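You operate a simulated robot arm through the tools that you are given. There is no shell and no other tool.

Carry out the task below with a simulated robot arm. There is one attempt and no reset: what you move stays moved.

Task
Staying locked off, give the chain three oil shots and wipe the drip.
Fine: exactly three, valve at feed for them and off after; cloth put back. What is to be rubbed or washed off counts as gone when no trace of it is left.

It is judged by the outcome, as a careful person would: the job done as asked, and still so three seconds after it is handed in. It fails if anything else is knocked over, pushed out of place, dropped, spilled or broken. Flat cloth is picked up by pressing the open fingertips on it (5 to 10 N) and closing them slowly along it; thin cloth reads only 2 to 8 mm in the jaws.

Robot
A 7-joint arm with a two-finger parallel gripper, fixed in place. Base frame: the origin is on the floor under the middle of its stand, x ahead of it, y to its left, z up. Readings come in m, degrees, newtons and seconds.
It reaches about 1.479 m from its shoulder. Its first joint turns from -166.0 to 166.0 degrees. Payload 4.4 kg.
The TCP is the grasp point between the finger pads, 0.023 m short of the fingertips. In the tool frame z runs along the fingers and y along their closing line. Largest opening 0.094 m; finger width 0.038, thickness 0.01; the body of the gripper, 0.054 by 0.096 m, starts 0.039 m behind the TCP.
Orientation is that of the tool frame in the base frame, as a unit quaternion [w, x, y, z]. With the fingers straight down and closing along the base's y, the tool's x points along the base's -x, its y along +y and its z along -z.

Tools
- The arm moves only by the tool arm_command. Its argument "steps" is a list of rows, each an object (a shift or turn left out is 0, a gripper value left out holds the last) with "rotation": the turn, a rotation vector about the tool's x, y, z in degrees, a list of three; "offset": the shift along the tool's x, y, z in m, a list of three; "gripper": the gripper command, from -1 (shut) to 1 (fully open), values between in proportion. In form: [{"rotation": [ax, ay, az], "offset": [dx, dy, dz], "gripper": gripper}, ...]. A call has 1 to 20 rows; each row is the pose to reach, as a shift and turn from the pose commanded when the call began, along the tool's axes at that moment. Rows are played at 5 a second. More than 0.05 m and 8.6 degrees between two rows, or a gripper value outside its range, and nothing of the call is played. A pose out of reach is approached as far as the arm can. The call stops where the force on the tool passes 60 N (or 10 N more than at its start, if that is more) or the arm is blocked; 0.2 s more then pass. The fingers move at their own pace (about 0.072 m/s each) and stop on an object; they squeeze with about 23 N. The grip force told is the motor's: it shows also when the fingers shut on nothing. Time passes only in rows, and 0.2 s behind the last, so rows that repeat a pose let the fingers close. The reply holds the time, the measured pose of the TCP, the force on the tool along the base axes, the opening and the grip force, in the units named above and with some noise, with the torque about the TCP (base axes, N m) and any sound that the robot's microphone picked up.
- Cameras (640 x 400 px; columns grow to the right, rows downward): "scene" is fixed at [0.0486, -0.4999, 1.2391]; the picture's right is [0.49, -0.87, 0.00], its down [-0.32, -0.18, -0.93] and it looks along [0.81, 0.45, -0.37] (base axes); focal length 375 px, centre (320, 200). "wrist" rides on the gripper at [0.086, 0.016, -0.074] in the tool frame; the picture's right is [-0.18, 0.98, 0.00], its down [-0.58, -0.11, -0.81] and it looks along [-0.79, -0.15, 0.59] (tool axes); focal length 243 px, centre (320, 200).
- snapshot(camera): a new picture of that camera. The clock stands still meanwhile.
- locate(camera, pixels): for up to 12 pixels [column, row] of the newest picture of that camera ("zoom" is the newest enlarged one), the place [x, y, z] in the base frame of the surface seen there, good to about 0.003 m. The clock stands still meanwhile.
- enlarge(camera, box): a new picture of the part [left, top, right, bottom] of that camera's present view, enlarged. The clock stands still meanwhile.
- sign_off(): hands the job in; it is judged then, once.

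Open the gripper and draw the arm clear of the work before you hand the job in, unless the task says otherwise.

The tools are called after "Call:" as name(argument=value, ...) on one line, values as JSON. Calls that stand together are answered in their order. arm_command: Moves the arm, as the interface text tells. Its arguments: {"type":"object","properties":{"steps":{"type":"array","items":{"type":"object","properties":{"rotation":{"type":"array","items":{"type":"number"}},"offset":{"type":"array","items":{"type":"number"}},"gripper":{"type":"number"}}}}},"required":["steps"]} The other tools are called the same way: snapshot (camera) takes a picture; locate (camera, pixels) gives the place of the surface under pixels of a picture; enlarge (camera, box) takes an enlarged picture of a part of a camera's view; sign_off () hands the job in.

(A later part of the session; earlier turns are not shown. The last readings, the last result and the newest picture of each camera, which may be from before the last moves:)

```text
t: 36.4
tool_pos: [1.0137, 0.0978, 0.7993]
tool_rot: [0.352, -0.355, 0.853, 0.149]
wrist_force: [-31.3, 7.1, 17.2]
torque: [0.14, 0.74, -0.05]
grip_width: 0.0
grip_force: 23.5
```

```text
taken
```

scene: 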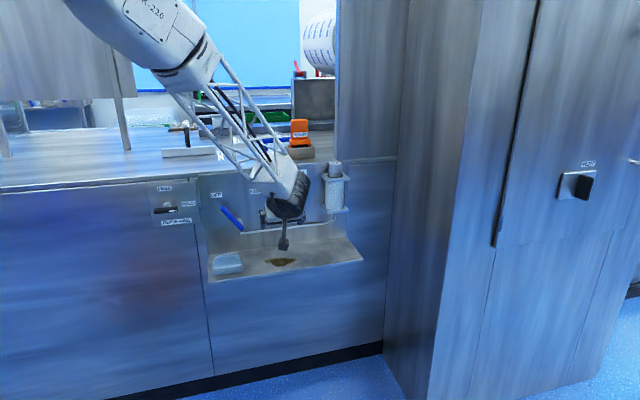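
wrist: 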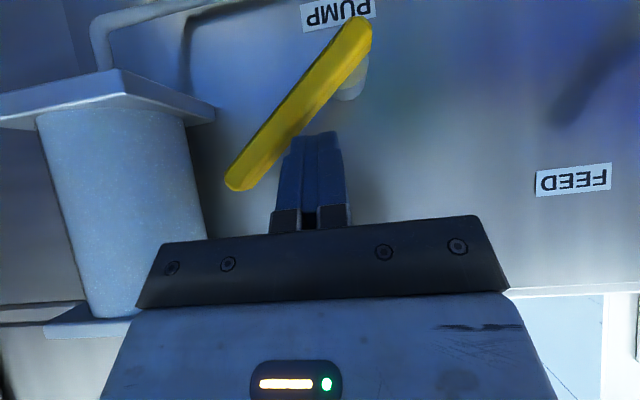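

Third stroke reached the stop (27 N, the same lever picture). I'll release back fully and then withdraw from the panel.

Call:
arm_command(steps=[{"offset": [-0.0025, 0.004, -0.0025]}, {"offset": [-0.005, 0.009, -0.005]}, {"offset": [-0.0071, 0.015, -0.0071]}, {"offset": [-0.0071, 0.022, -0.0071]}, {"offset": [-0.0071, 0.03, -0.0071]}, {"offset": [-0.0071, 0.038, -0.0071]}, {"offset": [-0.0071, 0.046, -0.0071]}, {"offset": [-0.0071, 0.0558, -0.0071]}, {"offset": [-0.0071, 0.0558, -0.0071]}, {"offset": [0.013, 0.0558, -0.027]}, {"offset": [0.038, 0.0558, -0.052]}, {"offset": [0.063, 0.0558, -0.077]}, {"offset": [0.088, 0.0558, -0.102]}, {"offset": [0.088, 0.0558, -0.102]}])

Call:
snapshot(camera="wrist")

Call:
enlarge(camera="scene", box=[150, 140, 380, 290])

```text
t: 39.4
tool_pos: [0.8792, 0.0394, 0.8099]
tool_rot: [0.352, -0.353, 0.854, 0.148]
wrist_force: [-0.4, -0.4, -0.1]
torque: [0.04, 0.0, 0.02]
grip_width: 0.0002
grip_force: 23.3
```

```text
taken
```

wrist: 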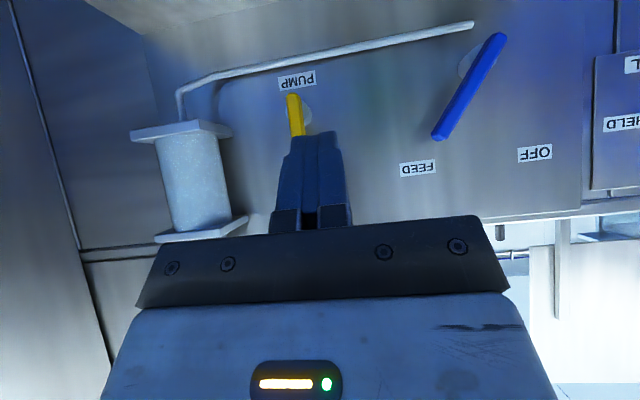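

```text
2.67 times, centred on (265, 215) of scene
```

zoom: 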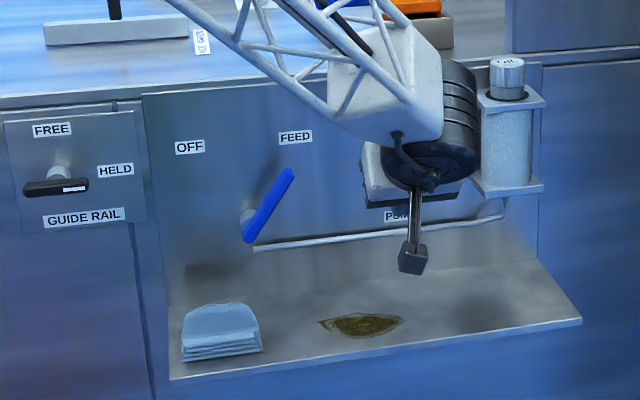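

Three strokes are done and the lever is upright. Now the valve goes back to OFF: shift in front of it at s≈0.482, z≈0.785 with the fork at 6 cm.

Call:
arm_command(steps=[{"offset": [0.0044, 0.028, 0.0044], "gripper": 0.277}, {"offset": [0.0088, 0.056, 0.0088]}, {"offset": [0.0132, 0.084, 0.0132]}, {"offset": [0.0177, 0.112, 0.0177]}, {"offset": [0.0177, 0.112, 0.0177]}, {"offset": [0.0177, 0.112, 0.0177]}])

Call:
snapshot(camera="wrist")

Call:
enlarge(camera="scene", box=[150, 140, 380, 290])

```text
t: 40.8
tool_pos: [0.8031, 0.1193, 0.7844]
tool_rot: [0.352, -0.355, 0.853, 0.149]
wrist_force: [0.4, -1.0, -1.2]
torque: [0.0, -0.04, 0.0]
grip_width: 0.0598
grip_force: 0.1
```

```text
taken
```

wrist: 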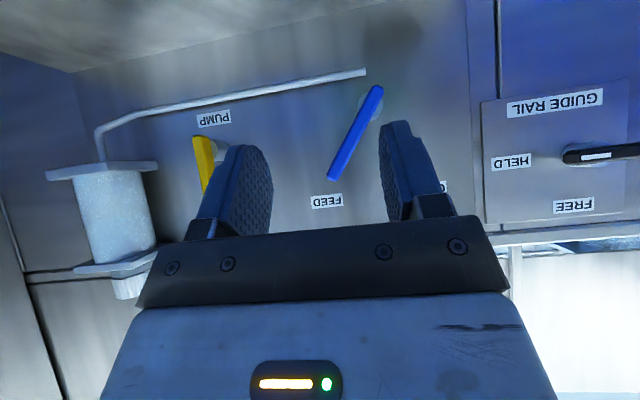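

```text
2.67 times, centred on (265, 215) of scene
```

zoom: 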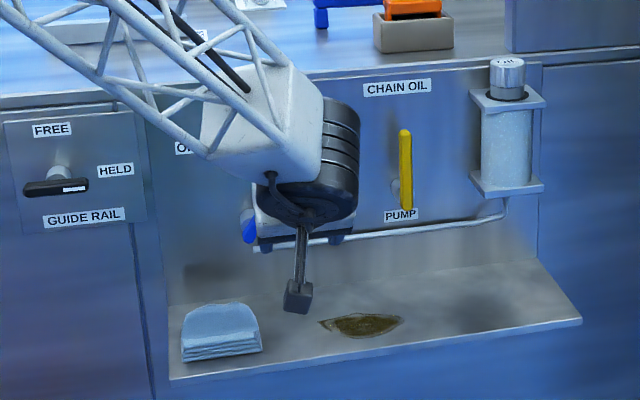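

The pump lever is upright and the valve lever is between the fork fingers' lines. I'll advance 0.133 m to straddle it.

Call:
arm_command(steps=[{"offset": [-0.022, 0, 0.022]}, {"offset": [-0.044, 0, 0.044]}, {"offset": [-0.058, 0, 0.058]}, {"offset": [-0.071, 0, 0.071]}, {"offset": [-0.083, 0, 0.083]}, {"offset": [-0.094, 0, 0.094]}, {"offset": [-0.094, 0, 0.094]}])

Call:
snapshot(camera="wrist")

```text
t: 42.4
tool_pos: [0.8954, 0.2133, 0.7848]
tool_rot: [0.353, -0.354, 0.853, 0.148]
wrist_force: [-0.4, -0.1, 0.6]
torque: [0.02, 0.01, 0.0]
grip_width: 0.0604
grip_force: 0.1
```

```text
taken
```

wrist: 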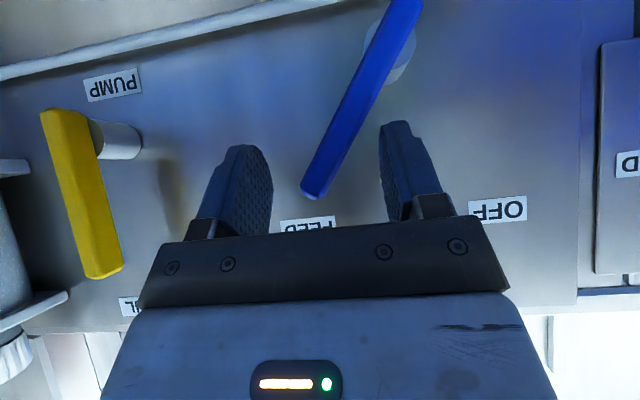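

Fork straddles the valve lever at s≈0.482. Now sweep left toward OFF, 85 mm in small rows.

Call:
arm_command(steps=[{"offset": [0, 0.008, 0]}, {"offset": [0, 0.016, 0]}, {"offset": [0, 0.024, 0]}, {"offset": [0, 0.032, 0]}, {"offset": [0, 0.04, 0]}, {"offset": [0, 0.048, 0]}, {"offset": [0, 0.056, 0]}, {"offset": [0, 0.064, 0]}, {"offset": [0, 0.071, 0]}, {"offset": [0, 0.077, 0]}, {"offset": [0, 0.082, 0]}, {"offset": [0, 0.085, 0]}, {"offset": [0, 0.085, 0]}])

Call:
snapshot(camera="wrist")

```text
t: 45.2
tool_pos: [0.834, 0.2746, 0.7843]
tool_rot: [0.353, -0.355, 0.853, 0.148]
wrist_force: [-0.3, -1.3, 0.4]
torque: [-0.02, 0.0, -0.03]
grip_width: 0.0608
grip_force: 0.6
```

```text
taken
```

wrist: 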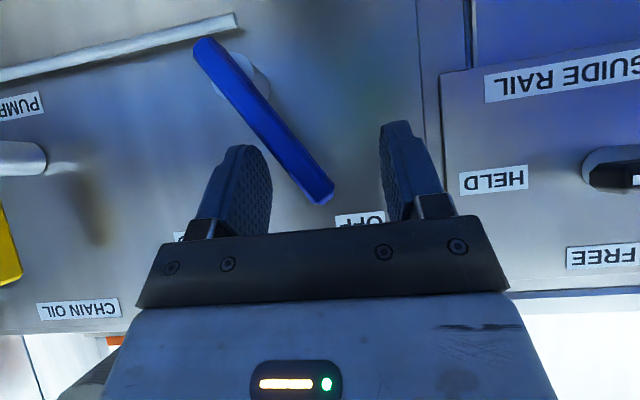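

Call:
locate(camera="wrist", pixels=[[210, 50], [245, 95], [280, 140], [318, 190]])

```text
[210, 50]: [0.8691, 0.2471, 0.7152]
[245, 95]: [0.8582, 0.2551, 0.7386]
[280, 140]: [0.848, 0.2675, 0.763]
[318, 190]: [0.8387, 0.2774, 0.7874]
```

The lever is at about 31° toward OFF. I'll push 5 mm further to its stop.

Call:
arm_command(steps=[{"offset": [0, 0.002, 0]}, {"offset": [0, 0.0035, 0]}, {"offset": [0, 0.005, 0]}, {"offset": [0, 0.005, 0]}])

Call:
snapshot(camera="wrist")

```text
t: 46.2
tool_pos: [0.8304, 0.2771, 0.7829]
tool_rot: [0.353, -0.354, 0.853, 0.148]
wrist_force: [-1.5, -10.3, 5.5]
torque: [-0.36, -0.15, -0.31]
grip_width: 0.0629
grip_force: 3.0
```

```text
taken
```

wrist: 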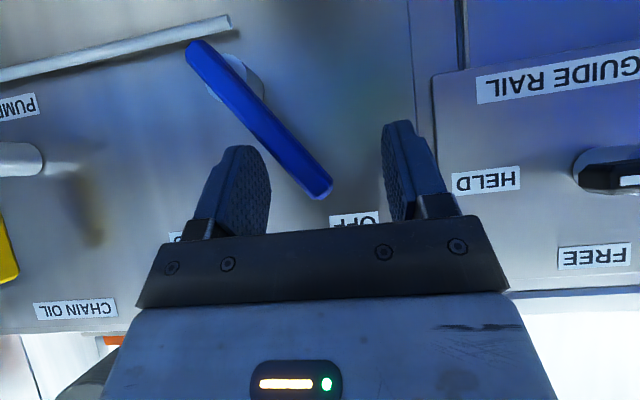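

Opposing force ~6 N and finger spread as at the other stop: the valve is fully OFF. I'll ease off 5 mm and withdraw.

Call:
arm_command(steps=[{"offset": [0, -0.005, 0]}, {"offset": [0, -0.005, 0]}, {"offset": [0.015, -0.005, -0.015]}, {"offset": [0.035, -0.005, -0.035]}, {"offset": [0.06, -0.005, -0.06]}, {"offset": [0.09, -0.005, -0.09]}, {"offset": [0.106, -0.005, -0.106]}, {"offset": [0.106, -0.005, -0.106]}])

Call:
snapshot(camera="wrist")

Call:
enlarge(camera="scene", box=[150, 140, 380, 290])

```text
t: 48.0
tool_pos: [0.7256, 0.1684, 0.7842]
tool_rot: [0.353, -0.353, 0.854, 0.148]
wrist_force: [-0.1, 0.5, 0.4]
torque: [0.01, -0.02, 0.02]
grip_width: 0.0599
grip_force: 0.0
```

```text
taken
```

wrist: 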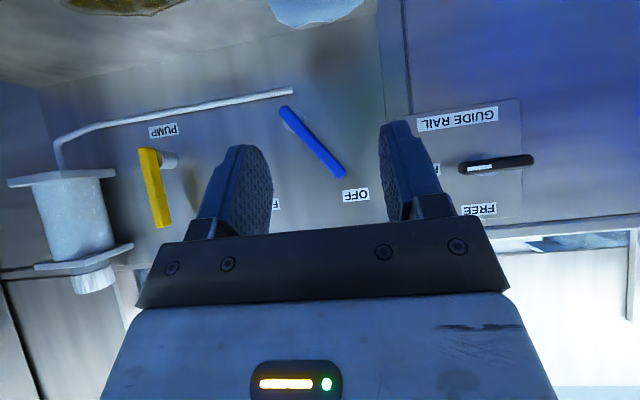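

```text
2.67 times, centred on (265, 215) of scene
```

zoom: 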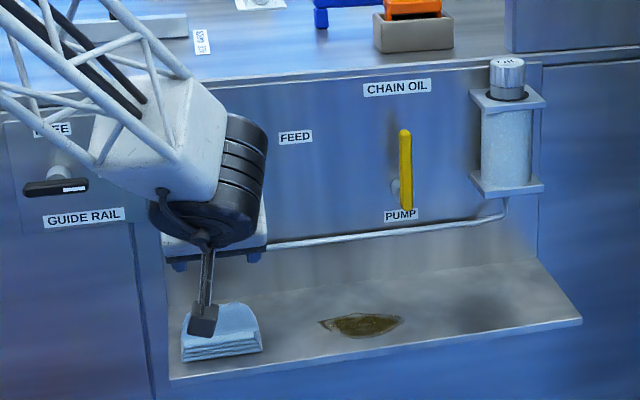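

Valve is back at OFF. Now for the cloth: I'll return the gripper to fingers-down, rising and backing a little, and look at the cloth from above.

Call:
arm_command(steps=[{"rotation": [0, 7.5, 0], "offset": [-0.003, -0.005, -0.018], "gripper": 1}, {"rotation": [0, 15, 0], "offset": [-0.006, -0.01, -0.036]}, {"rotation": [0, 22.5, 0], "offset": [-0.009, -0.014, -0.053]}, {"rotation": [0, 30, 0], "offset": [-0.012, -0.018, -0.07]}, {"rotation": [0, 37.5, 0], "offset": [-0.015, -0.022, -0.086]}, {"rotation": [0, 45, 0], "offset": [-0.018, -0.026, -0.1]}, {"rotation": [0, 45, 0], "offset": [-0.018, -0.026, -0.1]}])

Call:
snapshot(camera="wrist")

Call:
enlarge(camera="scene", box=[190, 220, 310, 300])

```text
t: 49.6
tool_pos: [0.7059, 0.1061, 0.8677]
tool_rot: [0.0, -0.384, 0.923, 0.001]
wrist_force: [-1.0, -0.2, 0.3]
torque: [0.01, 0.03, 0.0]
grip_width: 0.0941
grip_force: 0.0
```

```text
taken
```

wrist: 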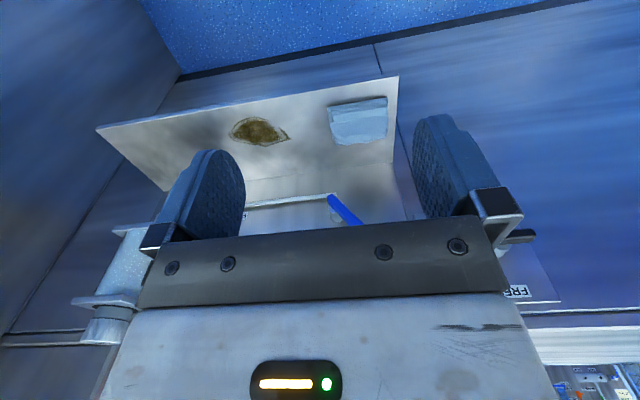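

```text
5.00 times, centred on (250, 260) of scene
```

zoom: 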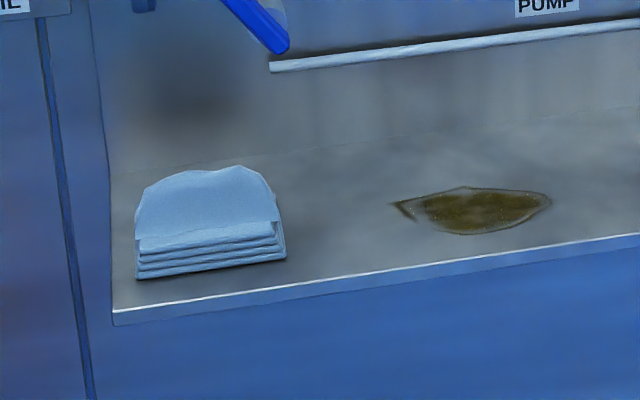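

The folded cloth (pad of ~4 layers) and the drip are clear in the zoom. I'll locate the cloth's corners/heights and the drip's outline.

Call:
locate(camera="zoom", pixels=[[137, 276], [284, 256], [140, 242], [276, 226], [150, 188], [262, 174], [205, 175], [205, 200], [205, 225], [180, 210], [240, 205], [205, 240]])

Call:
locate(camera="zoom", pixels=[[394, 204], [408, 220], [466, 188], [550, 196], [540, 212], [470, 234], [430, 228], [410, 198], [480, 210], [118, 318], [115, 175], [300, 200]])

Call:
enlarge(camera="wrist", box=[200, 70, 420, 210])

```text
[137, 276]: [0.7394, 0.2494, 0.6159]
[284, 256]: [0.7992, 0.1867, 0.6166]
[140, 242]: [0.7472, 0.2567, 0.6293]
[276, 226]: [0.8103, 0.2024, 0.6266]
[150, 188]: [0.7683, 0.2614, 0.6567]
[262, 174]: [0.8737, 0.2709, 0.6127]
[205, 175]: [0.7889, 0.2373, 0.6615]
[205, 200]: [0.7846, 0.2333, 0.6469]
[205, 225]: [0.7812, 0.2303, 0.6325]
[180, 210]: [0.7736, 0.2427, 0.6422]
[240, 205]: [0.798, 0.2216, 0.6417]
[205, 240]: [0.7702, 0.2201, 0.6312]
```

```text
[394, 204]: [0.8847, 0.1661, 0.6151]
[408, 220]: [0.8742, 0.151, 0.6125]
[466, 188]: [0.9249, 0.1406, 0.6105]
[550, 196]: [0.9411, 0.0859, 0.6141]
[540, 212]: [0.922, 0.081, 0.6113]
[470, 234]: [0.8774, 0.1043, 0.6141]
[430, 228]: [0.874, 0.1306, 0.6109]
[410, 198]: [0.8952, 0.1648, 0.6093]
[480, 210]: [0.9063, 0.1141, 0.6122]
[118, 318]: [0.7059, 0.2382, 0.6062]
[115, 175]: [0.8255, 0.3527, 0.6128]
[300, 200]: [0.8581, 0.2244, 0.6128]
```

```text
2.86 times, centred on (310, 140) of wrist
```

zoom: 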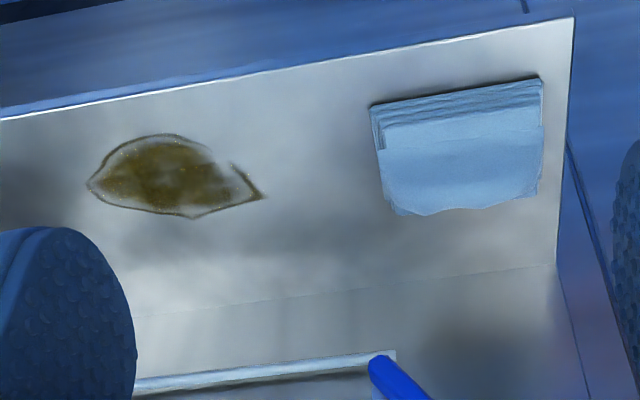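

I'll also locate the cloth from the wrist view for an independent height estimate.

Call:
locate(camera="zoom", pixels=[[378, 118], [540, 92], [385, 140], [540, 125], [395, 208], [535, 192], [460, 205], [460, 185], [460, 160], [460, 130], [460, 110], [430, 215]])

Call:
locate(camera="zoom", pixels=[[90, 184], [190, 216], [262, 196], [234, 166], [165, 138], [200, 148], [120, 155], [150, 180]])

```text
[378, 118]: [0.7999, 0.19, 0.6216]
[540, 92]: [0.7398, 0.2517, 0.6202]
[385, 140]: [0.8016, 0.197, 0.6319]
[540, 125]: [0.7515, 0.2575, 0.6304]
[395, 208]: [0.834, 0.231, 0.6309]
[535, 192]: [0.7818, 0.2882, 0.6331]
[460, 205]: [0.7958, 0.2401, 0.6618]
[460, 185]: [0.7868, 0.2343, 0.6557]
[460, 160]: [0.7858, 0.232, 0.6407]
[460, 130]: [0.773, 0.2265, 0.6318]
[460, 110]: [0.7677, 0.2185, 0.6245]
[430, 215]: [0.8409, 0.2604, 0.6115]
```

```text
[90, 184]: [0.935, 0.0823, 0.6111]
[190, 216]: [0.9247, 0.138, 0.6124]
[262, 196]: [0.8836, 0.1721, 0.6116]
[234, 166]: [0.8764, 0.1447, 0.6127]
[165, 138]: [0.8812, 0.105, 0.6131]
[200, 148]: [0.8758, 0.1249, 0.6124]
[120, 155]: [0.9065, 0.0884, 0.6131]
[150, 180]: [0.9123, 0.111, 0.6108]
```

Both views agree: a folded pad (z 0.611→0.632) with an upright hump in the middle at n≈0.73, z≈0.66. I'll get a steeper, closer look from above with the wrist camera.

Call:
arm_command(steps=[{"rotation": [0, 5, 0], "offset": [-0.019, 0.0035, 0.0245]}, {"rotation": [0, 10, 0], "offset": [-0.038, 0.007, 0.049]}, {"rotation": [0, 15, 0], "offset": [-0.057, 0.0105, 0.0735]}, {"rotation": [0, 20, 0], "offset": [-0.076, 0.014, 0.098]}, {"rotation": [0, 20, 0], "offset": [-0.076, 0.014, 0.098]}])

Call:
snapshot(camera="wrist")

Call:
snapshot(camera="scene")

```text
t: 50.8
tool_pos: [0.7507, 0.1735, 0.7728]
tool_rot: [-0.162, -0.378, 0.909, -0.065]
wrist_force: [-0.2, -0.2, -0.7]
torque: [-0.03, 0.0, 0.01]
grip_width: 0.0941
grip_force: 0.0
```

```text
taken
```

wrist: 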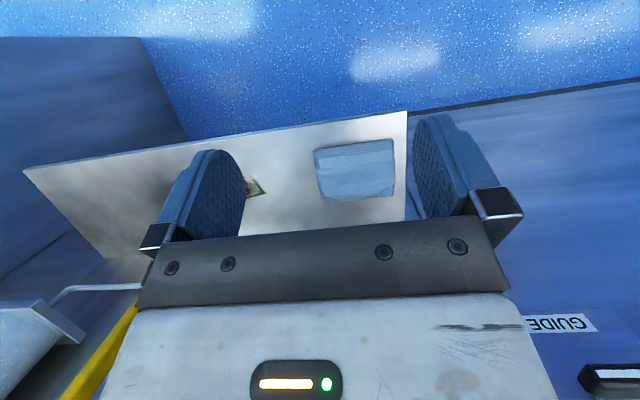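

```text
taken
```

scene: 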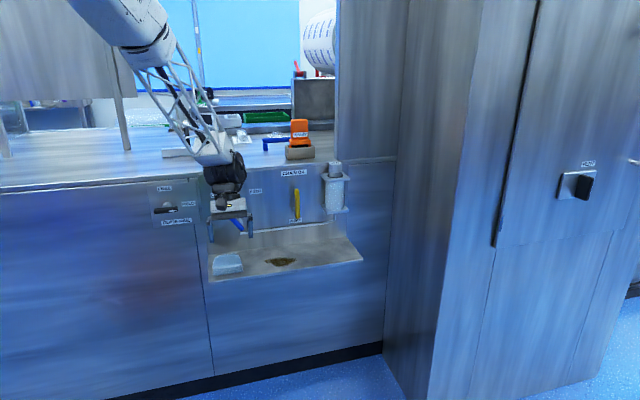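

Call:
enlarge(camera="wrist", box=[240, 100, 420, 215])

```text
3.48 times, centred on (330, 158) of wrist
```

zoom: 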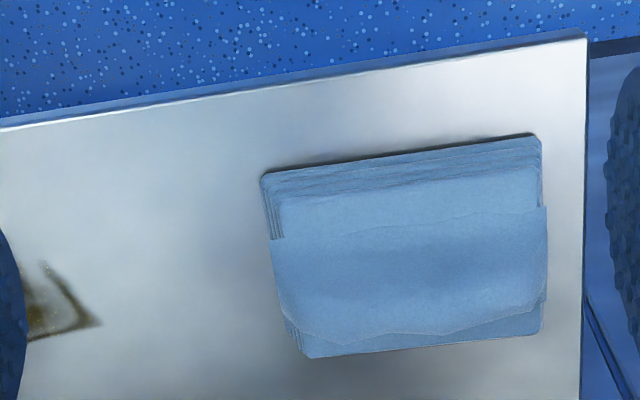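

I'll sample heights across this steeper view of the cloth.

Call:
locate(camera="zoom", pixels=[[400, 165], [400, 190], [400, 210], [400, 235], [400, 260], [400, 285], [400, 310], [400, 325], [400, 338], [265, 178], [538, 140], [540, 330]])

Call:
locate(camera="zoom", pixels=[[280, 250], [300, 250], [330, 250], [360, 250], [440, 250], [480, 250], [520, 250], [540, 250], [310, 352], [290, 320], [310, 310], [530, 300]])

```text
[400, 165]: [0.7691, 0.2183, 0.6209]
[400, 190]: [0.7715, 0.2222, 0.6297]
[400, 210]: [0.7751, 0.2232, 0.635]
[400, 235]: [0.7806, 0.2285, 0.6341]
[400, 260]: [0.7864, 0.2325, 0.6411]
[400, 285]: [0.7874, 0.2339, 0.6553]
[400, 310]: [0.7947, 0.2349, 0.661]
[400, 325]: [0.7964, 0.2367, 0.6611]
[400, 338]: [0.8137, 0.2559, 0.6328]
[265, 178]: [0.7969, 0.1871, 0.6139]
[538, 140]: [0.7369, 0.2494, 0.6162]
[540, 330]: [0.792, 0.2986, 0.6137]
```

```text
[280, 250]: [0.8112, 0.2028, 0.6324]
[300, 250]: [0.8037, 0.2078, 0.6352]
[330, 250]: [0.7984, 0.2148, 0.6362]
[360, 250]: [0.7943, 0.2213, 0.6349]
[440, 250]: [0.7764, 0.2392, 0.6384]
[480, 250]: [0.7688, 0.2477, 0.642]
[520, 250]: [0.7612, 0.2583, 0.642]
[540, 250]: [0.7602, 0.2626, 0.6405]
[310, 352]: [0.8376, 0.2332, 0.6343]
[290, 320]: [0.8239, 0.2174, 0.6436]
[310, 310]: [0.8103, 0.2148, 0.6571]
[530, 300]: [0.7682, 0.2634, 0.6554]
```

The view shows a ridge running along the pad's width at n≈0.729, peak z≈0.661, above the pad top at z≈0.634 — a natural grip. I'll level the gripper, then yaw 90° so the fingers close across that ridge.

Call:
arm_command(steps=[{"rotation": [0, -5, 0], "offset": [0.001, 0.002, -0.008]}, {"rotation": [0, -10, 0], "offset": [0.002, 0.004, -0.015]}, {"rotation": [0, -15, 0], "offset": [0.003, 0.006, -0.023]}, {"rotation": [0, -20, 0], "offset": [0.0042, 0.008, -0.0304]}, {"rotation": [0, -20, 0], "offset": [0.0042, 0.008, -0.0304]}])

Call:
arm_command(steps=[{"rotation": [0, 0, 8.18], "gripper": 0.064}, {"rotation": [0, 0, 16.36]}, {"rotation": [0, 0, 24.55]}, {"rotation": [0, 0, 32.73]}, {"rotation": [0, 0, 40.91]}, {"rotation": [0, 0, 49.09]}, {"rotation": [0, 0, 57.27]}, {"rotation": [0, 0, 65.45]}, {"rotation": [0, 0, 73.64]}, {"rotation": [0, 0, 81.82]}, {"rotation": [0, 0, 90]}, {"rotation": [0, 0, 90]}])

Call:
snapshot(camera="wrist")

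Call:
snapshot(camera="scene")

```text
t: 52.0
tool_pos: [0.7485, 0.1831, 0.798]
tool_rot: [-0.001, -0.384, 0.923, 0.001]
wrist_force: [-0.5, 0.8, -0.9]
torque: [-0.03, -0.02, -0.02]
grip_width: 0.094
grip_force: 0.0
```

```text
t: 54.6
tool_pos: [0.7478, 0.1817, 0.8013]
tool_rot: [-0.002, 0.382, 0.924, 0.001]
wrist_force: [-0.6, 0.8, -0.1]
torque: [0.01, -0.01, -0.03]
grip_width: 0.0499
grip_force: 0.0
```

```text
taken
```

wrist: 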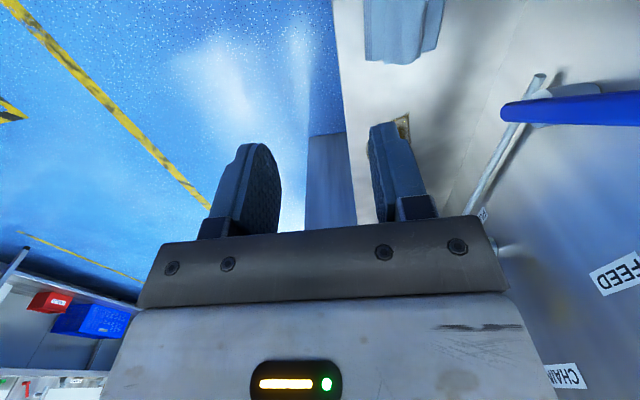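

```text
taken
```

scene: 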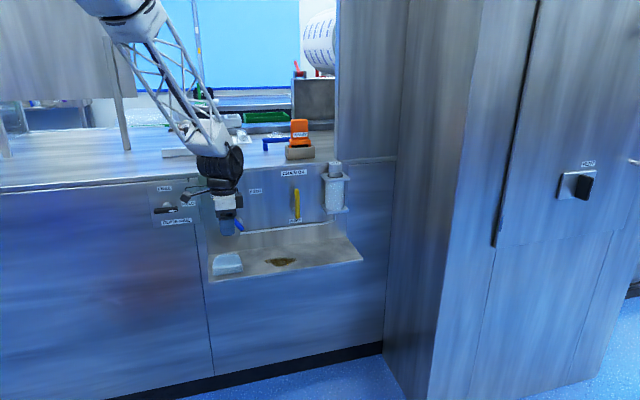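

The fingers now close along the panel normal (tool y = +n), camera on the left side. I'll move over the ridge (n≈0.729, s≈0.39) and come down to 3 cm above it.

Call:
arm_command(steps=[{"offset": [0.0034, 0.024, 0.01]}, {"offset": [0.0068, 0.048, 0.022]}, {"offset": [0.0103, 0.0717, 0.036]}, {"offset": [0.0103, 0.0717, 0.06]}, {"offset": [0.0103, 0.0717, 0.085]}, {"offset": [0.0103, 0.0717, 0.085]}])

Call:
snapshot(camera="wrist")

Call:
enlarge(camera="scene", box=[170, 170, 320, 300])

```text
t: 56.0
tool_pos: [0.7896, 0.2409, 0.7163]
tool_rot: [-0.002, 0.382, 0.924, 0.001]
wrist_force: [1.0, -0.1, 0.2]
torque: [0.0, 0.02, 0.01]
grip_width: 0.0498
grip_force: 0.1
```

```text
taken
```

wrist: 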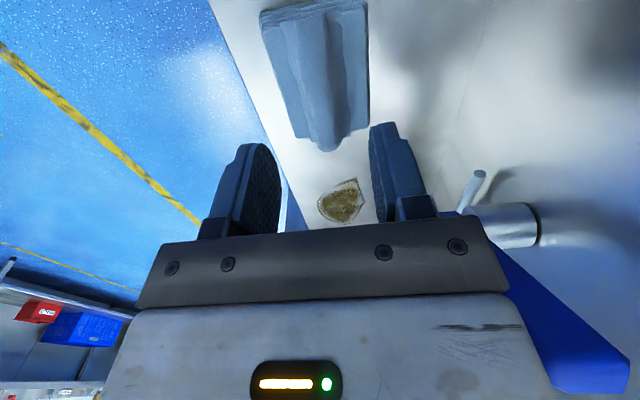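

```text
3.08 times, centred on (245, 235) of scene
```

zoom: 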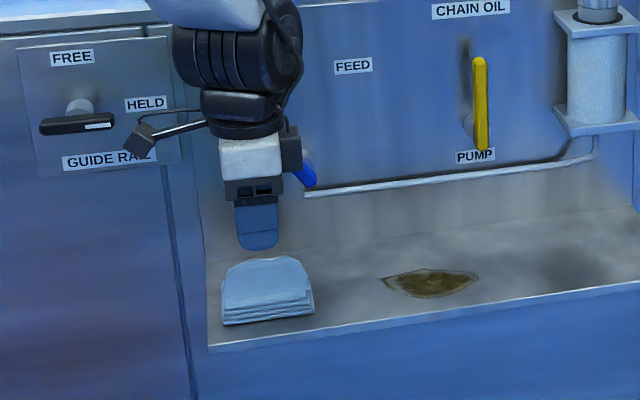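

The ridge is clear in the wrist view, running (300,30)→(322,140), between the fingers. I'll locate its sides to verify centring.

Call:
locate(camera="wrist", pixels=[[285, 60], [295, 60], [312, 60], [330, 60], [345, 60], [300, 100], [315, 100], [335, 100], [350, 100], [312, 130], [335, 130], [322, 148]])

Call:
enlarge(camera="wrist", box=[220, 0, 440, 160])

```text
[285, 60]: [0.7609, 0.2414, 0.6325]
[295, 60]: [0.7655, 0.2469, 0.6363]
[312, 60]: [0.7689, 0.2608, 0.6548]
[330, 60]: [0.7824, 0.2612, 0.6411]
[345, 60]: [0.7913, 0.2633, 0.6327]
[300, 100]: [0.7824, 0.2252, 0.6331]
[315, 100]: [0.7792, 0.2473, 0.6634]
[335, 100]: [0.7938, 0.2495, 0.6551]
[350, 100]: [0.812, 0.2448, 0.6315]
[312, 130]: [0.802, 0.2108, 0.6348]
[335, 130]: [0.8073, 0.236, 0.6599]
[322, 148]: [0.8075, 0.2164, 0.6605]
```

```text
2.50 times, centred on (330, 80) of wrist
```

zoom: 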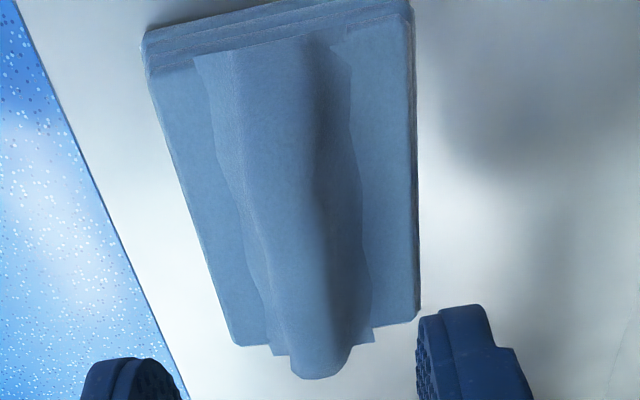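

The ridge spans n≈0.723–0.738 at the top, base ~0.03 m wide. I'll shift 3 mm inward and descend so the fingertips sit just above the pad top on both sides of the ridge.

Call:
arm_command(steps=[{"offset": [-0.002, 0.003, 0.015]}, {"offset": [-0.002, 0.003, 0.03]}, {"offset": [-0.002, 0.003, 0.043]}, {"offset": [-0.002, 0.003, 0.051]}, {"offset": [-0.002, 0.003, 0.056]}, {"offset": [-0.002, 0.003, 0.056]}])

Call:
enlarge(camera="scene", box=[170, 170, 320, 300])

Call:
snapshot(camera="wrist")

```text
t: 57.4
tool_pos: [0.7939, 0.2389, 0.658]
tool_rot: [-0.002, 0.382, 0.924, 0.001]
wrist_force: [0.8, -0.3, 0.3]
torque: [-0.02, 0.01, -0.01]
grip_width: 0.05
grip_force: 0.0
```

```text
3.08 times, centred on (245, 235) of scene
```

zoom: 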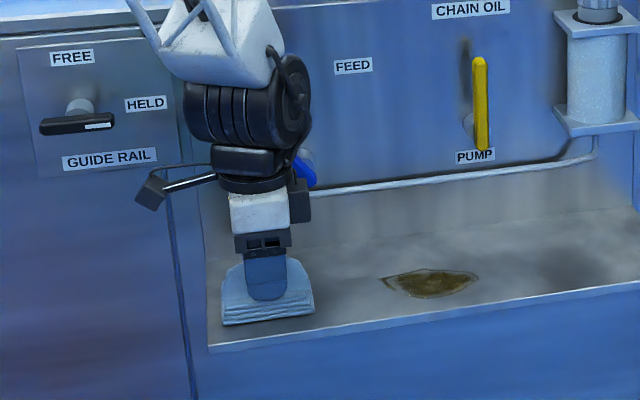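

```text
taken
```

wrist: 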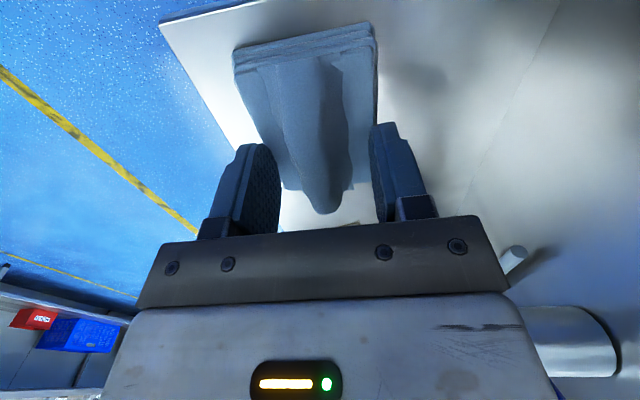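

The fingers straddle the ridge with no contact force. I'll close slowly on it.

Call:
arm_command(steps=[{"gripper": -0.05}, {"gripper": -0.15}, {"gripper": -0.25}, {"gripper": -0.35}, {"gripper": -0.45}, {"gripper": -0.55}, {"gripper": -0.65}, {"gripper": -0.75}, {"gripper": -0.85}, {"gripper": -1}, {"gripper": -1}, {"gripper": -1}])

Call:
snapshot(camera="wrist")

Call:
enlarge(camera="scene", box=[170, 170, 320, 300])

```text
t: 60.0
tool_pos: [0.7935, 0.2391, 0.6587]
tool_rot: [-0.001, 0.383, 0.924, 0.0]
wrist_force: [-0.5, 0.6, 0.1]
torque: [0.02, -0.01, -0.03]
grip_width: 0.0162
grip_force: 23.3
```

```text
taken
```

wrist: 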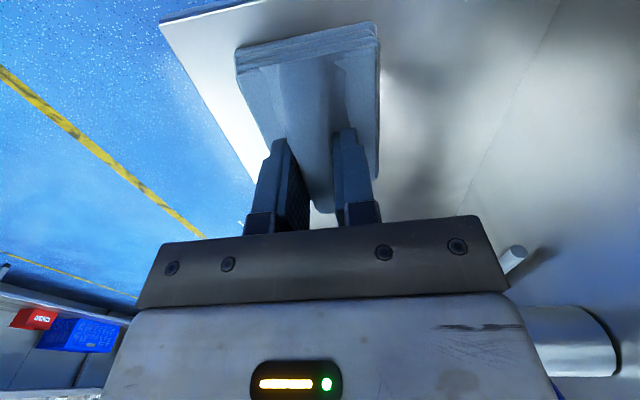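

```text
3.08 times, centred on (245, 235) of scene
```

zoom: 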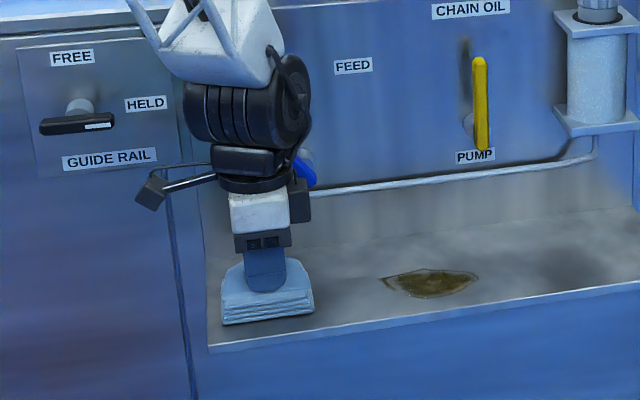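

The grip reads 16 mm with full force: the ridge is held. I'll lift 2.5 cm and check the pad comes along.

Call:
arm_command(steps=[{"offset": [0, 0, -0.008]}, {"offset": [0, 0, -0.016]}, {"offset": [0, 0, -0.025]}, {"offset": [0, 0, -0.025]}])

Call:
snapshot(camera="wrist")

Call:
enlarge(camera="scene", box=[170, 170, 320, 300])

```text
t: 61.0
tool_pos: [0.7935, 0.2415, 0.6835]
tool_rot: [-0.002, 0.382, 0.924, 0.0]
wrist_force: [-0.2, -0.8, -1.2]
torque: [0.02, -0.04, 0.02]
grip_width: 0.0164
grip_force: 22.9
```

```text
taken
```

wrist: 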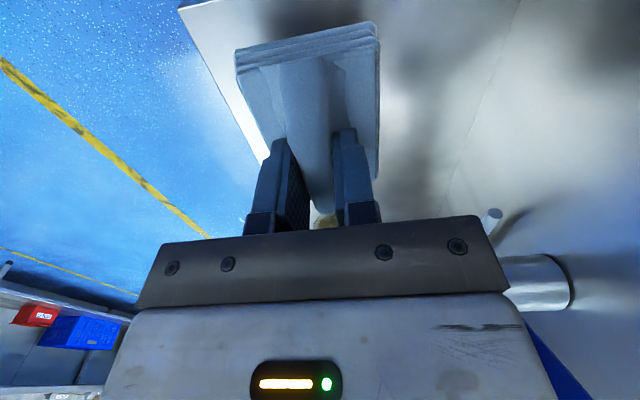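

```text
3.08 times, centred on (245, 235) of scene
```

zoom: 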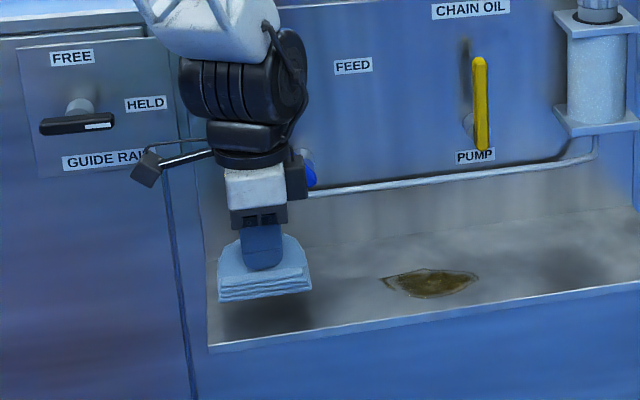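

The pad lifts as one piece. Before wiping, I'll check where the black box on the wrist's right side and the wrist body are relative to the levers.

Call:
locate(camera="zoom", pixels=[[297, 178], [303, 165], [303, 195], [290, 190], [240, 215], [280, 190], [255, 160], [280, 90], [312, 180], [285, 210], [262, 250], [265, 285]])

Call:
enlarge(camera="scene", box=[200, 190, 270, 250])

```text
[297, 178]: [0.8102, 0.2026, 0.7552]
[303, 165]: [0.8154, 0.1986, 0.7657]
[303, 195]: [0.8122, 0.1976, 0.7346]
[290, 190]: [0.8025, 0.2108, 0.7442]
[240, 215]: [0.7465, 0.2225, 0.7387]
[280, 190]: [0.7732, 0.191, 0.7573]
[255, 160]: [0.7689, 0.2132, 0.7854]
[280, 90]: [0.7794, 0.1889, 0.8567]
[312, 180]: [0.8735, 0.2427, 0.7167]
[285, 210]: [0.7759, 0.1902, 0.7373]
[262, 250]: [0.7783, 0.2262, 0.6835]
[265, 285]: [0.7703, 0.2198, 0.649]
```

```text
6.67 times, centred on (235, 220) of scene
```

zoom: 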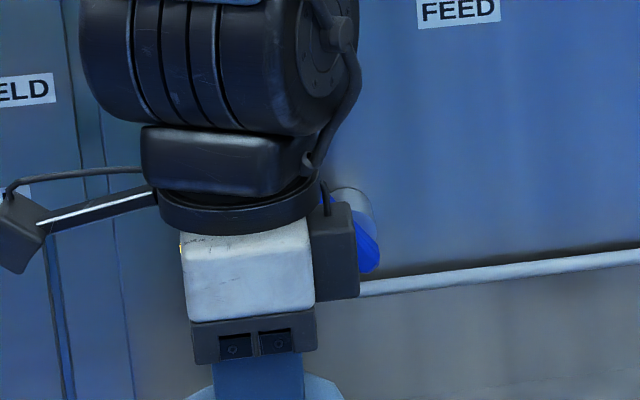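

The box and wrist stay at least 2 cm in front of the levers if I keep n≤0.72 on the right side. I'll carry the pad to s≈0.455 just left of the drip and lower it to the tray.

Call:
arm_command(steps=[{"offset": [-0.022, -0.006, 0]}, {"offset": [-0.044, -0.013, 0]}, {"offset": [-0.065, -0.013, 0]}, {"offset": [-0.065, -0.013, 0.01]}, {"offset": [-0.065, -0.013, 0.018]}, {"offset": [-0.065, -0.013, 0.023]}, {"offset": [-0.065, -0.013, 0.025]}, {"offset": [-0.065, -0.013, 0.025]}])

Call:
enlarge(camera="scene", box=[190, 170, 340, 300])

```text
t: 62.8
tool_pos: [0.8322, 0.1868, 0.6595]
tool_rot: [-0.001, 0.382, 0.924, 0.0]
wrist_force: [-3.0, -1.0, 13.1]
torque: [0.1, 0.12, -0.02]
grip_width: 0.0163
grip_force: 23.1
```

```text
3.08 times, centred on (265, 235) of scene
```

zoom: 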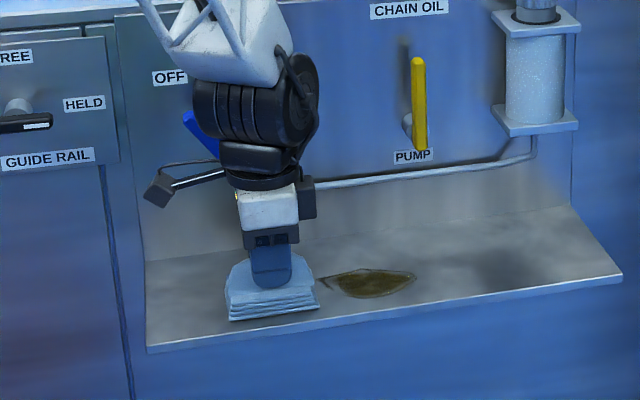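

The pad presses on the tray with 13 N. I'll slide it slowly right across the drip to s≈0.615 at n≈0.718.

Call:
arm_command(steps=[{"offset": [-0.012, -0.002, 0]}, {"offset": [-0.024, -0.003, 0]}, {"offset": [-0.036, -0.003, 0]}, {"offset": [-0.048, -0.003, 0]}, {"offset": [-0.06, -0.003, 0]}, {"offset": [-0.072, -0.003, 0]}, {"offset": [-0.084, -0.003, 0]}, {"offset": [-0.096, -0.003, 0]}, {"offset": [-0.108, -0.003, 0]}, {"offset": [-0.12, -0.003, 0]}, {"offset": [-0.132, -0.003, 0]}, {"offset": [-0.144, -0.003, 0]}, {"offset": [-0.156, -0.003, 0]}, {"offset": [-0.156, -0.003, 0]}])

Call:
enlarge(camera="scene", box=[190, 170, 370, 300])

```text
t: 65.8
tool_pos: [0.9391, 0.0726, 0.6576]
tool_rot: [-0.002, 0.382, 0.924, 0.0]
wrist_force: [-4.5, 6.6, 17.8]
torque: [0.09, 0.09, -0.03]
grip_width: 0.0163
grip_force: 23.3
```

```text
3.08 times, centred on (280, 235) of scene
```

zoom: 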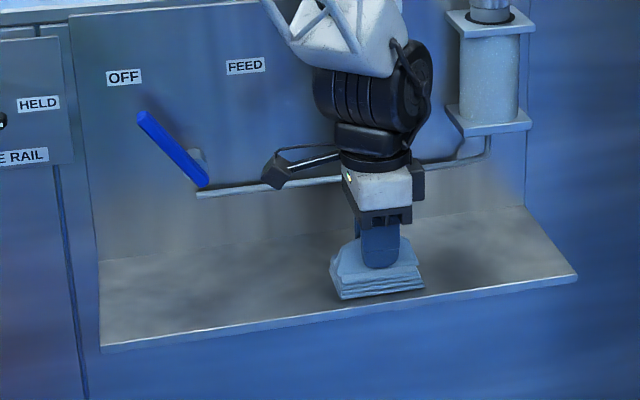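

The visible tray left of the pad is clean after the pass. I'll wipe back left, shifting to n≈0.735 once clear of the pump lever, to cover the back edge of the drip.

Call:
arm_command(steps=[{"offset": [0.012, 0, 0]}, {"offset": [0.024, 0.002, 0]}, {"offset": [0.036, 0.008, 0]}, {"offset": [0.048, 0.016, 0]}, {"offset": [0.06, 0.02, 0]}, {"offset": [0.072, 0.02, 0]}, {"offset": [0.084, 0.02, 0]}, {"offset": [0.096, 0.02, 0]}, {"offset": [0.108, 0.02, 0]}, {"offset": [0.12, 0.02, 0]}, {"offset": [0.132, 0.02, 0]}, {"offset": [0.144, 0.02, 0]}, {"offset": [0.156, 0.016, 0]}, {"offset": [0.156, 0.016, 0]}])

Call:
enlarge(camera="scene", box=[190, 210, 370, 300])

Call:
snapshot(camera="wrist")

```text
t: 68.8
tool_pos: [0.8396, 0.1958, 0.6584]
tool_rot: [-0.002, 0.383, 0.924, 0.0]
wrist_force: [0.7, 0.8, 0.7]
torque: [0.01, -0.01, -0.02]
grip_width: 0.016
grip_force: 23.0
```

```text
3.56 times, centred on (280, 255) of scene
```

zoom: 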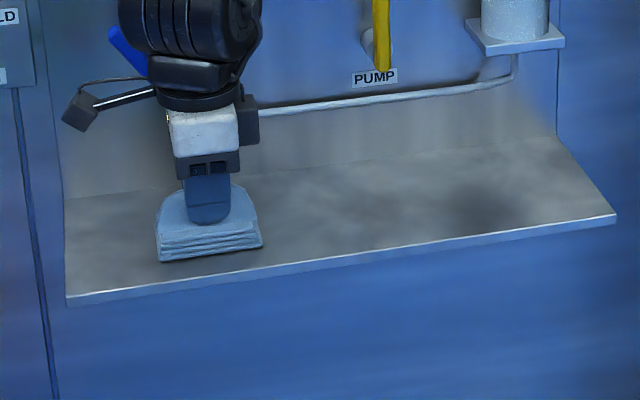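

```text
taken
```

wrist: 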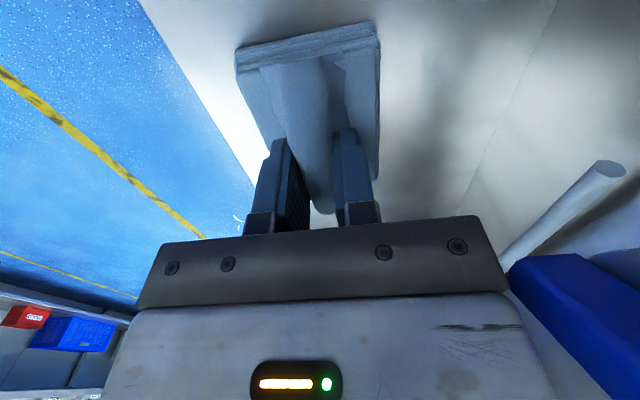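

The tray looks clean. I'll zoom tightly on the former drip area to check for any trace.

Call:
enlarge(camera="scene", box=[250, 240, 320, 284])

Call:
enlarge(camera="scene", box=[205, 225, 275, 290])

```text
9.09 times, centred on (285, 262) of scene
```

zoom: 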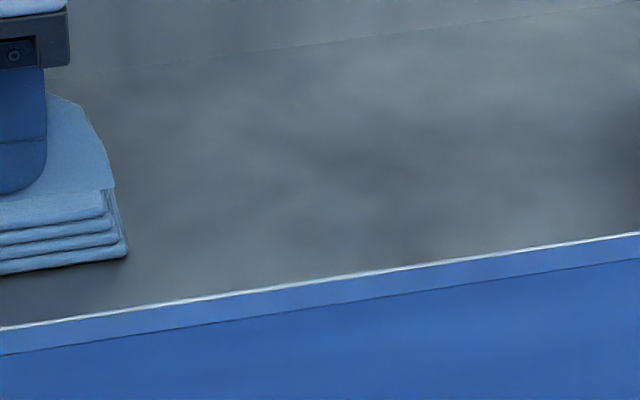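

```text
6.15 times, centred on (240, 258) of scene
```

zoom: 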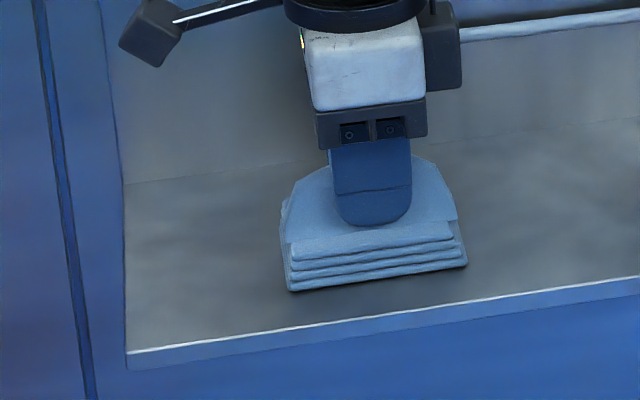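

No trace is visible. For certainty I'll do one more pressed pass: right along the back line, then around the front line, and back left.

Call:
arm_command(steps=[{"offset": [0, 0, 0.0015]}, {"offset": [-0.014, 0, 0.0015]}, {"offset": [-0.028, 0, 0.0015]}, {"offset": [-0.042, 0, 0.0015]}, {"offset": [-0.056, 0.002, 0.0015]}, {"offset": [-0.07, 0.003, 0.0015]}, {"offset": [-0.084, 0.003, 0.0015]}, {"offset": [-0.098, 0.003, 0.0015]}, {"offset": [-0.11, 0, 0.0015]}, {"offset": [-0.12, -0.007, 0.0015]}, {"offset": [-0.132, -0.014, 0.0015]}, {"offset": [-0.145, -0.017, 0.0015]}, {"offset": [-0.156, -0.018, 0.0015]}, {"offset": [-0.156, -0.018, 0.0015]}])

Call:
arm_command(steps=[{"offset": [0.014, -0.003, 0]}, {"offset": [0.028, -0.004, 0]}, {"offset": [0.042, -0.004, 0]}, {"offset": [0.056, -0.004, 0]}, {"offset": [0.07, -0.004, 0]}, {"offset": [0.084, -0.004, 0]}, {"offset": [0.098, -0.004, 0]}, {"offset": [0.112, -0.002, 0]}, {"offset": [0.126, 0.002, 0]}, {"offset": [0.14, 0.006, 0]}, {"offset": [0.154, 0.01, 0]}, {"offset": [0.154, 0.01, 0]}])

Call:
enlarge(camera="scene", box=[200, 215, 370, 300])

```text
t: 71.8
tool_pos: [0.9376, 0.0742, 0.6568]
tool_rot: [-0.002, 0.382, 0.924, -0.001]
wrist_force: [-1.5, 1.3, 2.7]
torque: [-0.01, -0.06, 0.0]
grip_width: 0.0162
grip_force: 23.4
```

```text
t: 74.4
tool_pos: [0.8355, 0.1888, 0.6568]
tool_rot: [-0.001, 0.383, 0.924, 0.001]
wrist_force: [3.0, -3.8, 12.7]
torque: [-0.04, -0.11, -0.04]
grip_width: 0.0162
grip_force: 22.8
```

```text
3.76 times, centred on (285, 258) of scene
```

zoom: 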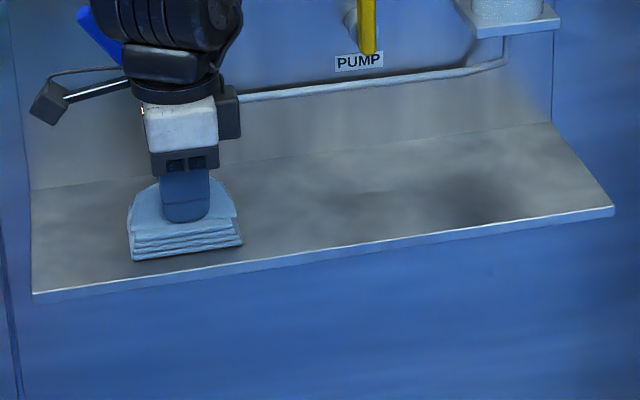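

The tray is clean. I'll lift the cloth, carry it back exactly to where it was picked up (net offset +0.067, +0.008) and lower it.

Call:
arm_command(steps=[{"offset": [0, 0, -0.01]}, {"offset": [0, 0, -0.02]}, {"offset": [0.02, 0.003, -0.02]}, {"offset": [0.044, 0.006, -0.02]}, {"offset": [0.067, 0.008, -0.02]}, {"offset": [0.067, 0.008, -0.02]}, {"offset": [0.067, 0.008, -0.012]}, {"offset": [0.067, 0.008, -0.006]}, {"offset": [0.067, 0.008, -0.0025]}, {"offset": [0.067, 0.008, -0.0015]}, {"offset": [0.067, 0.008, -0.0015]}])

Call:
enlarge(camera="scene", box=[190, 210, 310, 300])

Call:
snapshot(camera="wrist")

```text
t: 76.8
tool_pos: [0.7948, 0.2393, 0.6592]
tool_rot: [-0.002, 0.381, 0.924, 0.001]
wrist_force: [0.3, -0.7, -0.2]
torque: [-0.06, 0.04, 0.01]
grip_width: 0.0162
grip_force: 23.6
```

```text
4.44 times, centred on (250, 255) of scene
```

zoom: 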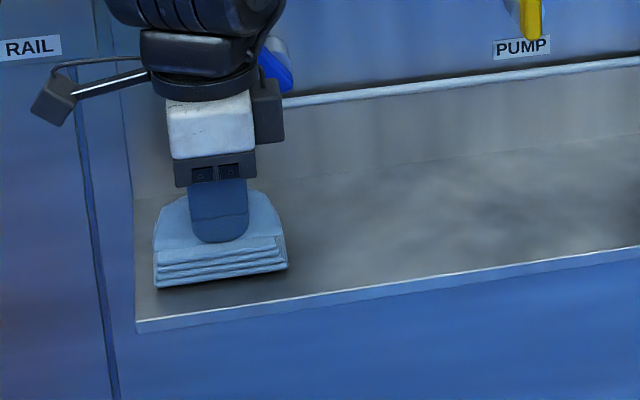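

```text
taken
```

wrist: 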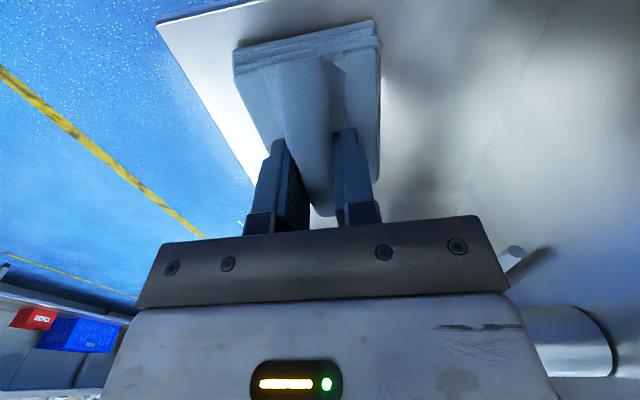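

The cloth is back at its pick-up pose. I'll lower 1 mm more for contact, open slowly to 5 cm, and rise straight up.

Call:
arm_command(steps=[{"offset": [0, 0, 0.001]}, {"offset": [0, 0, 0.001], "gripper": -0.6}, {"offset": [0, 0, 0.001], "gripper": -0.5}, {"offset": [0, 0, 0.001], "gripper": -0.35}, {"offset": [0, 0, 0.001], "gripper": -0.15}, {"offset": [0, 0, 0.001], "gripper": 0.064}, {"offset": [0, 0, 0.001], "gripper": 0.064}, {"offset": [0, 0, -0.012]}, {"offset": [0, 0, -0.03]}, {"offset": [0, 0, -0.055]}, {"offset": [0, 0, -0.055]}])

Call:
snapshot(camera="wrist")

Call:
enlarge(camera="scene", box=[190, 210, 310, 300])

```text
t: 79.2
tool_pos: [0.7935, 0.24, 0.7134]
tool_rot: [-0.001, 0.382, 0.924, 0.001]
wrist_force: [-0.3, -0.1, -0.1]
torque: [0.02, 0.01, -0.02]
grip_width: 0.0501
grip_force: 0.1
```

```text
taken
```

wrist: 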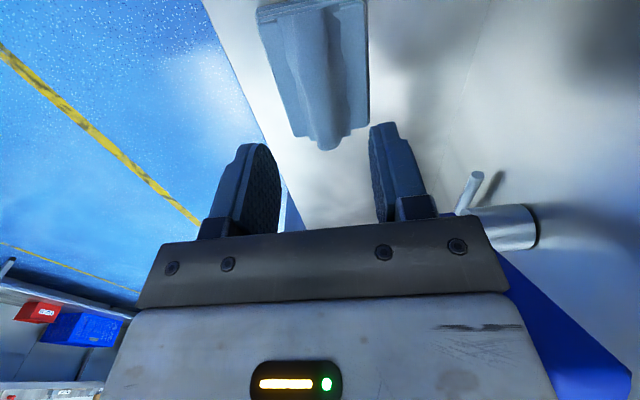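

```text
4.44 times, centred on (250, 255) of scene
```

zoom: 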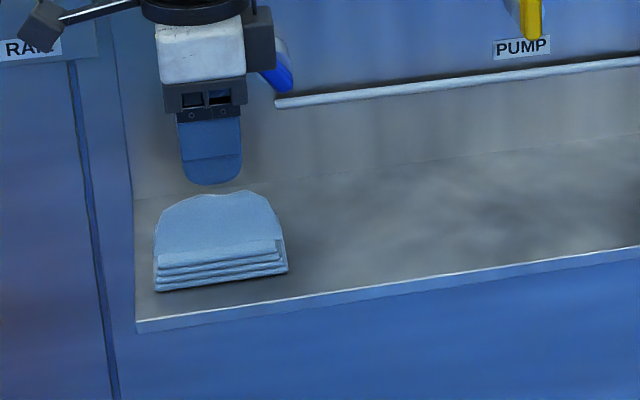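

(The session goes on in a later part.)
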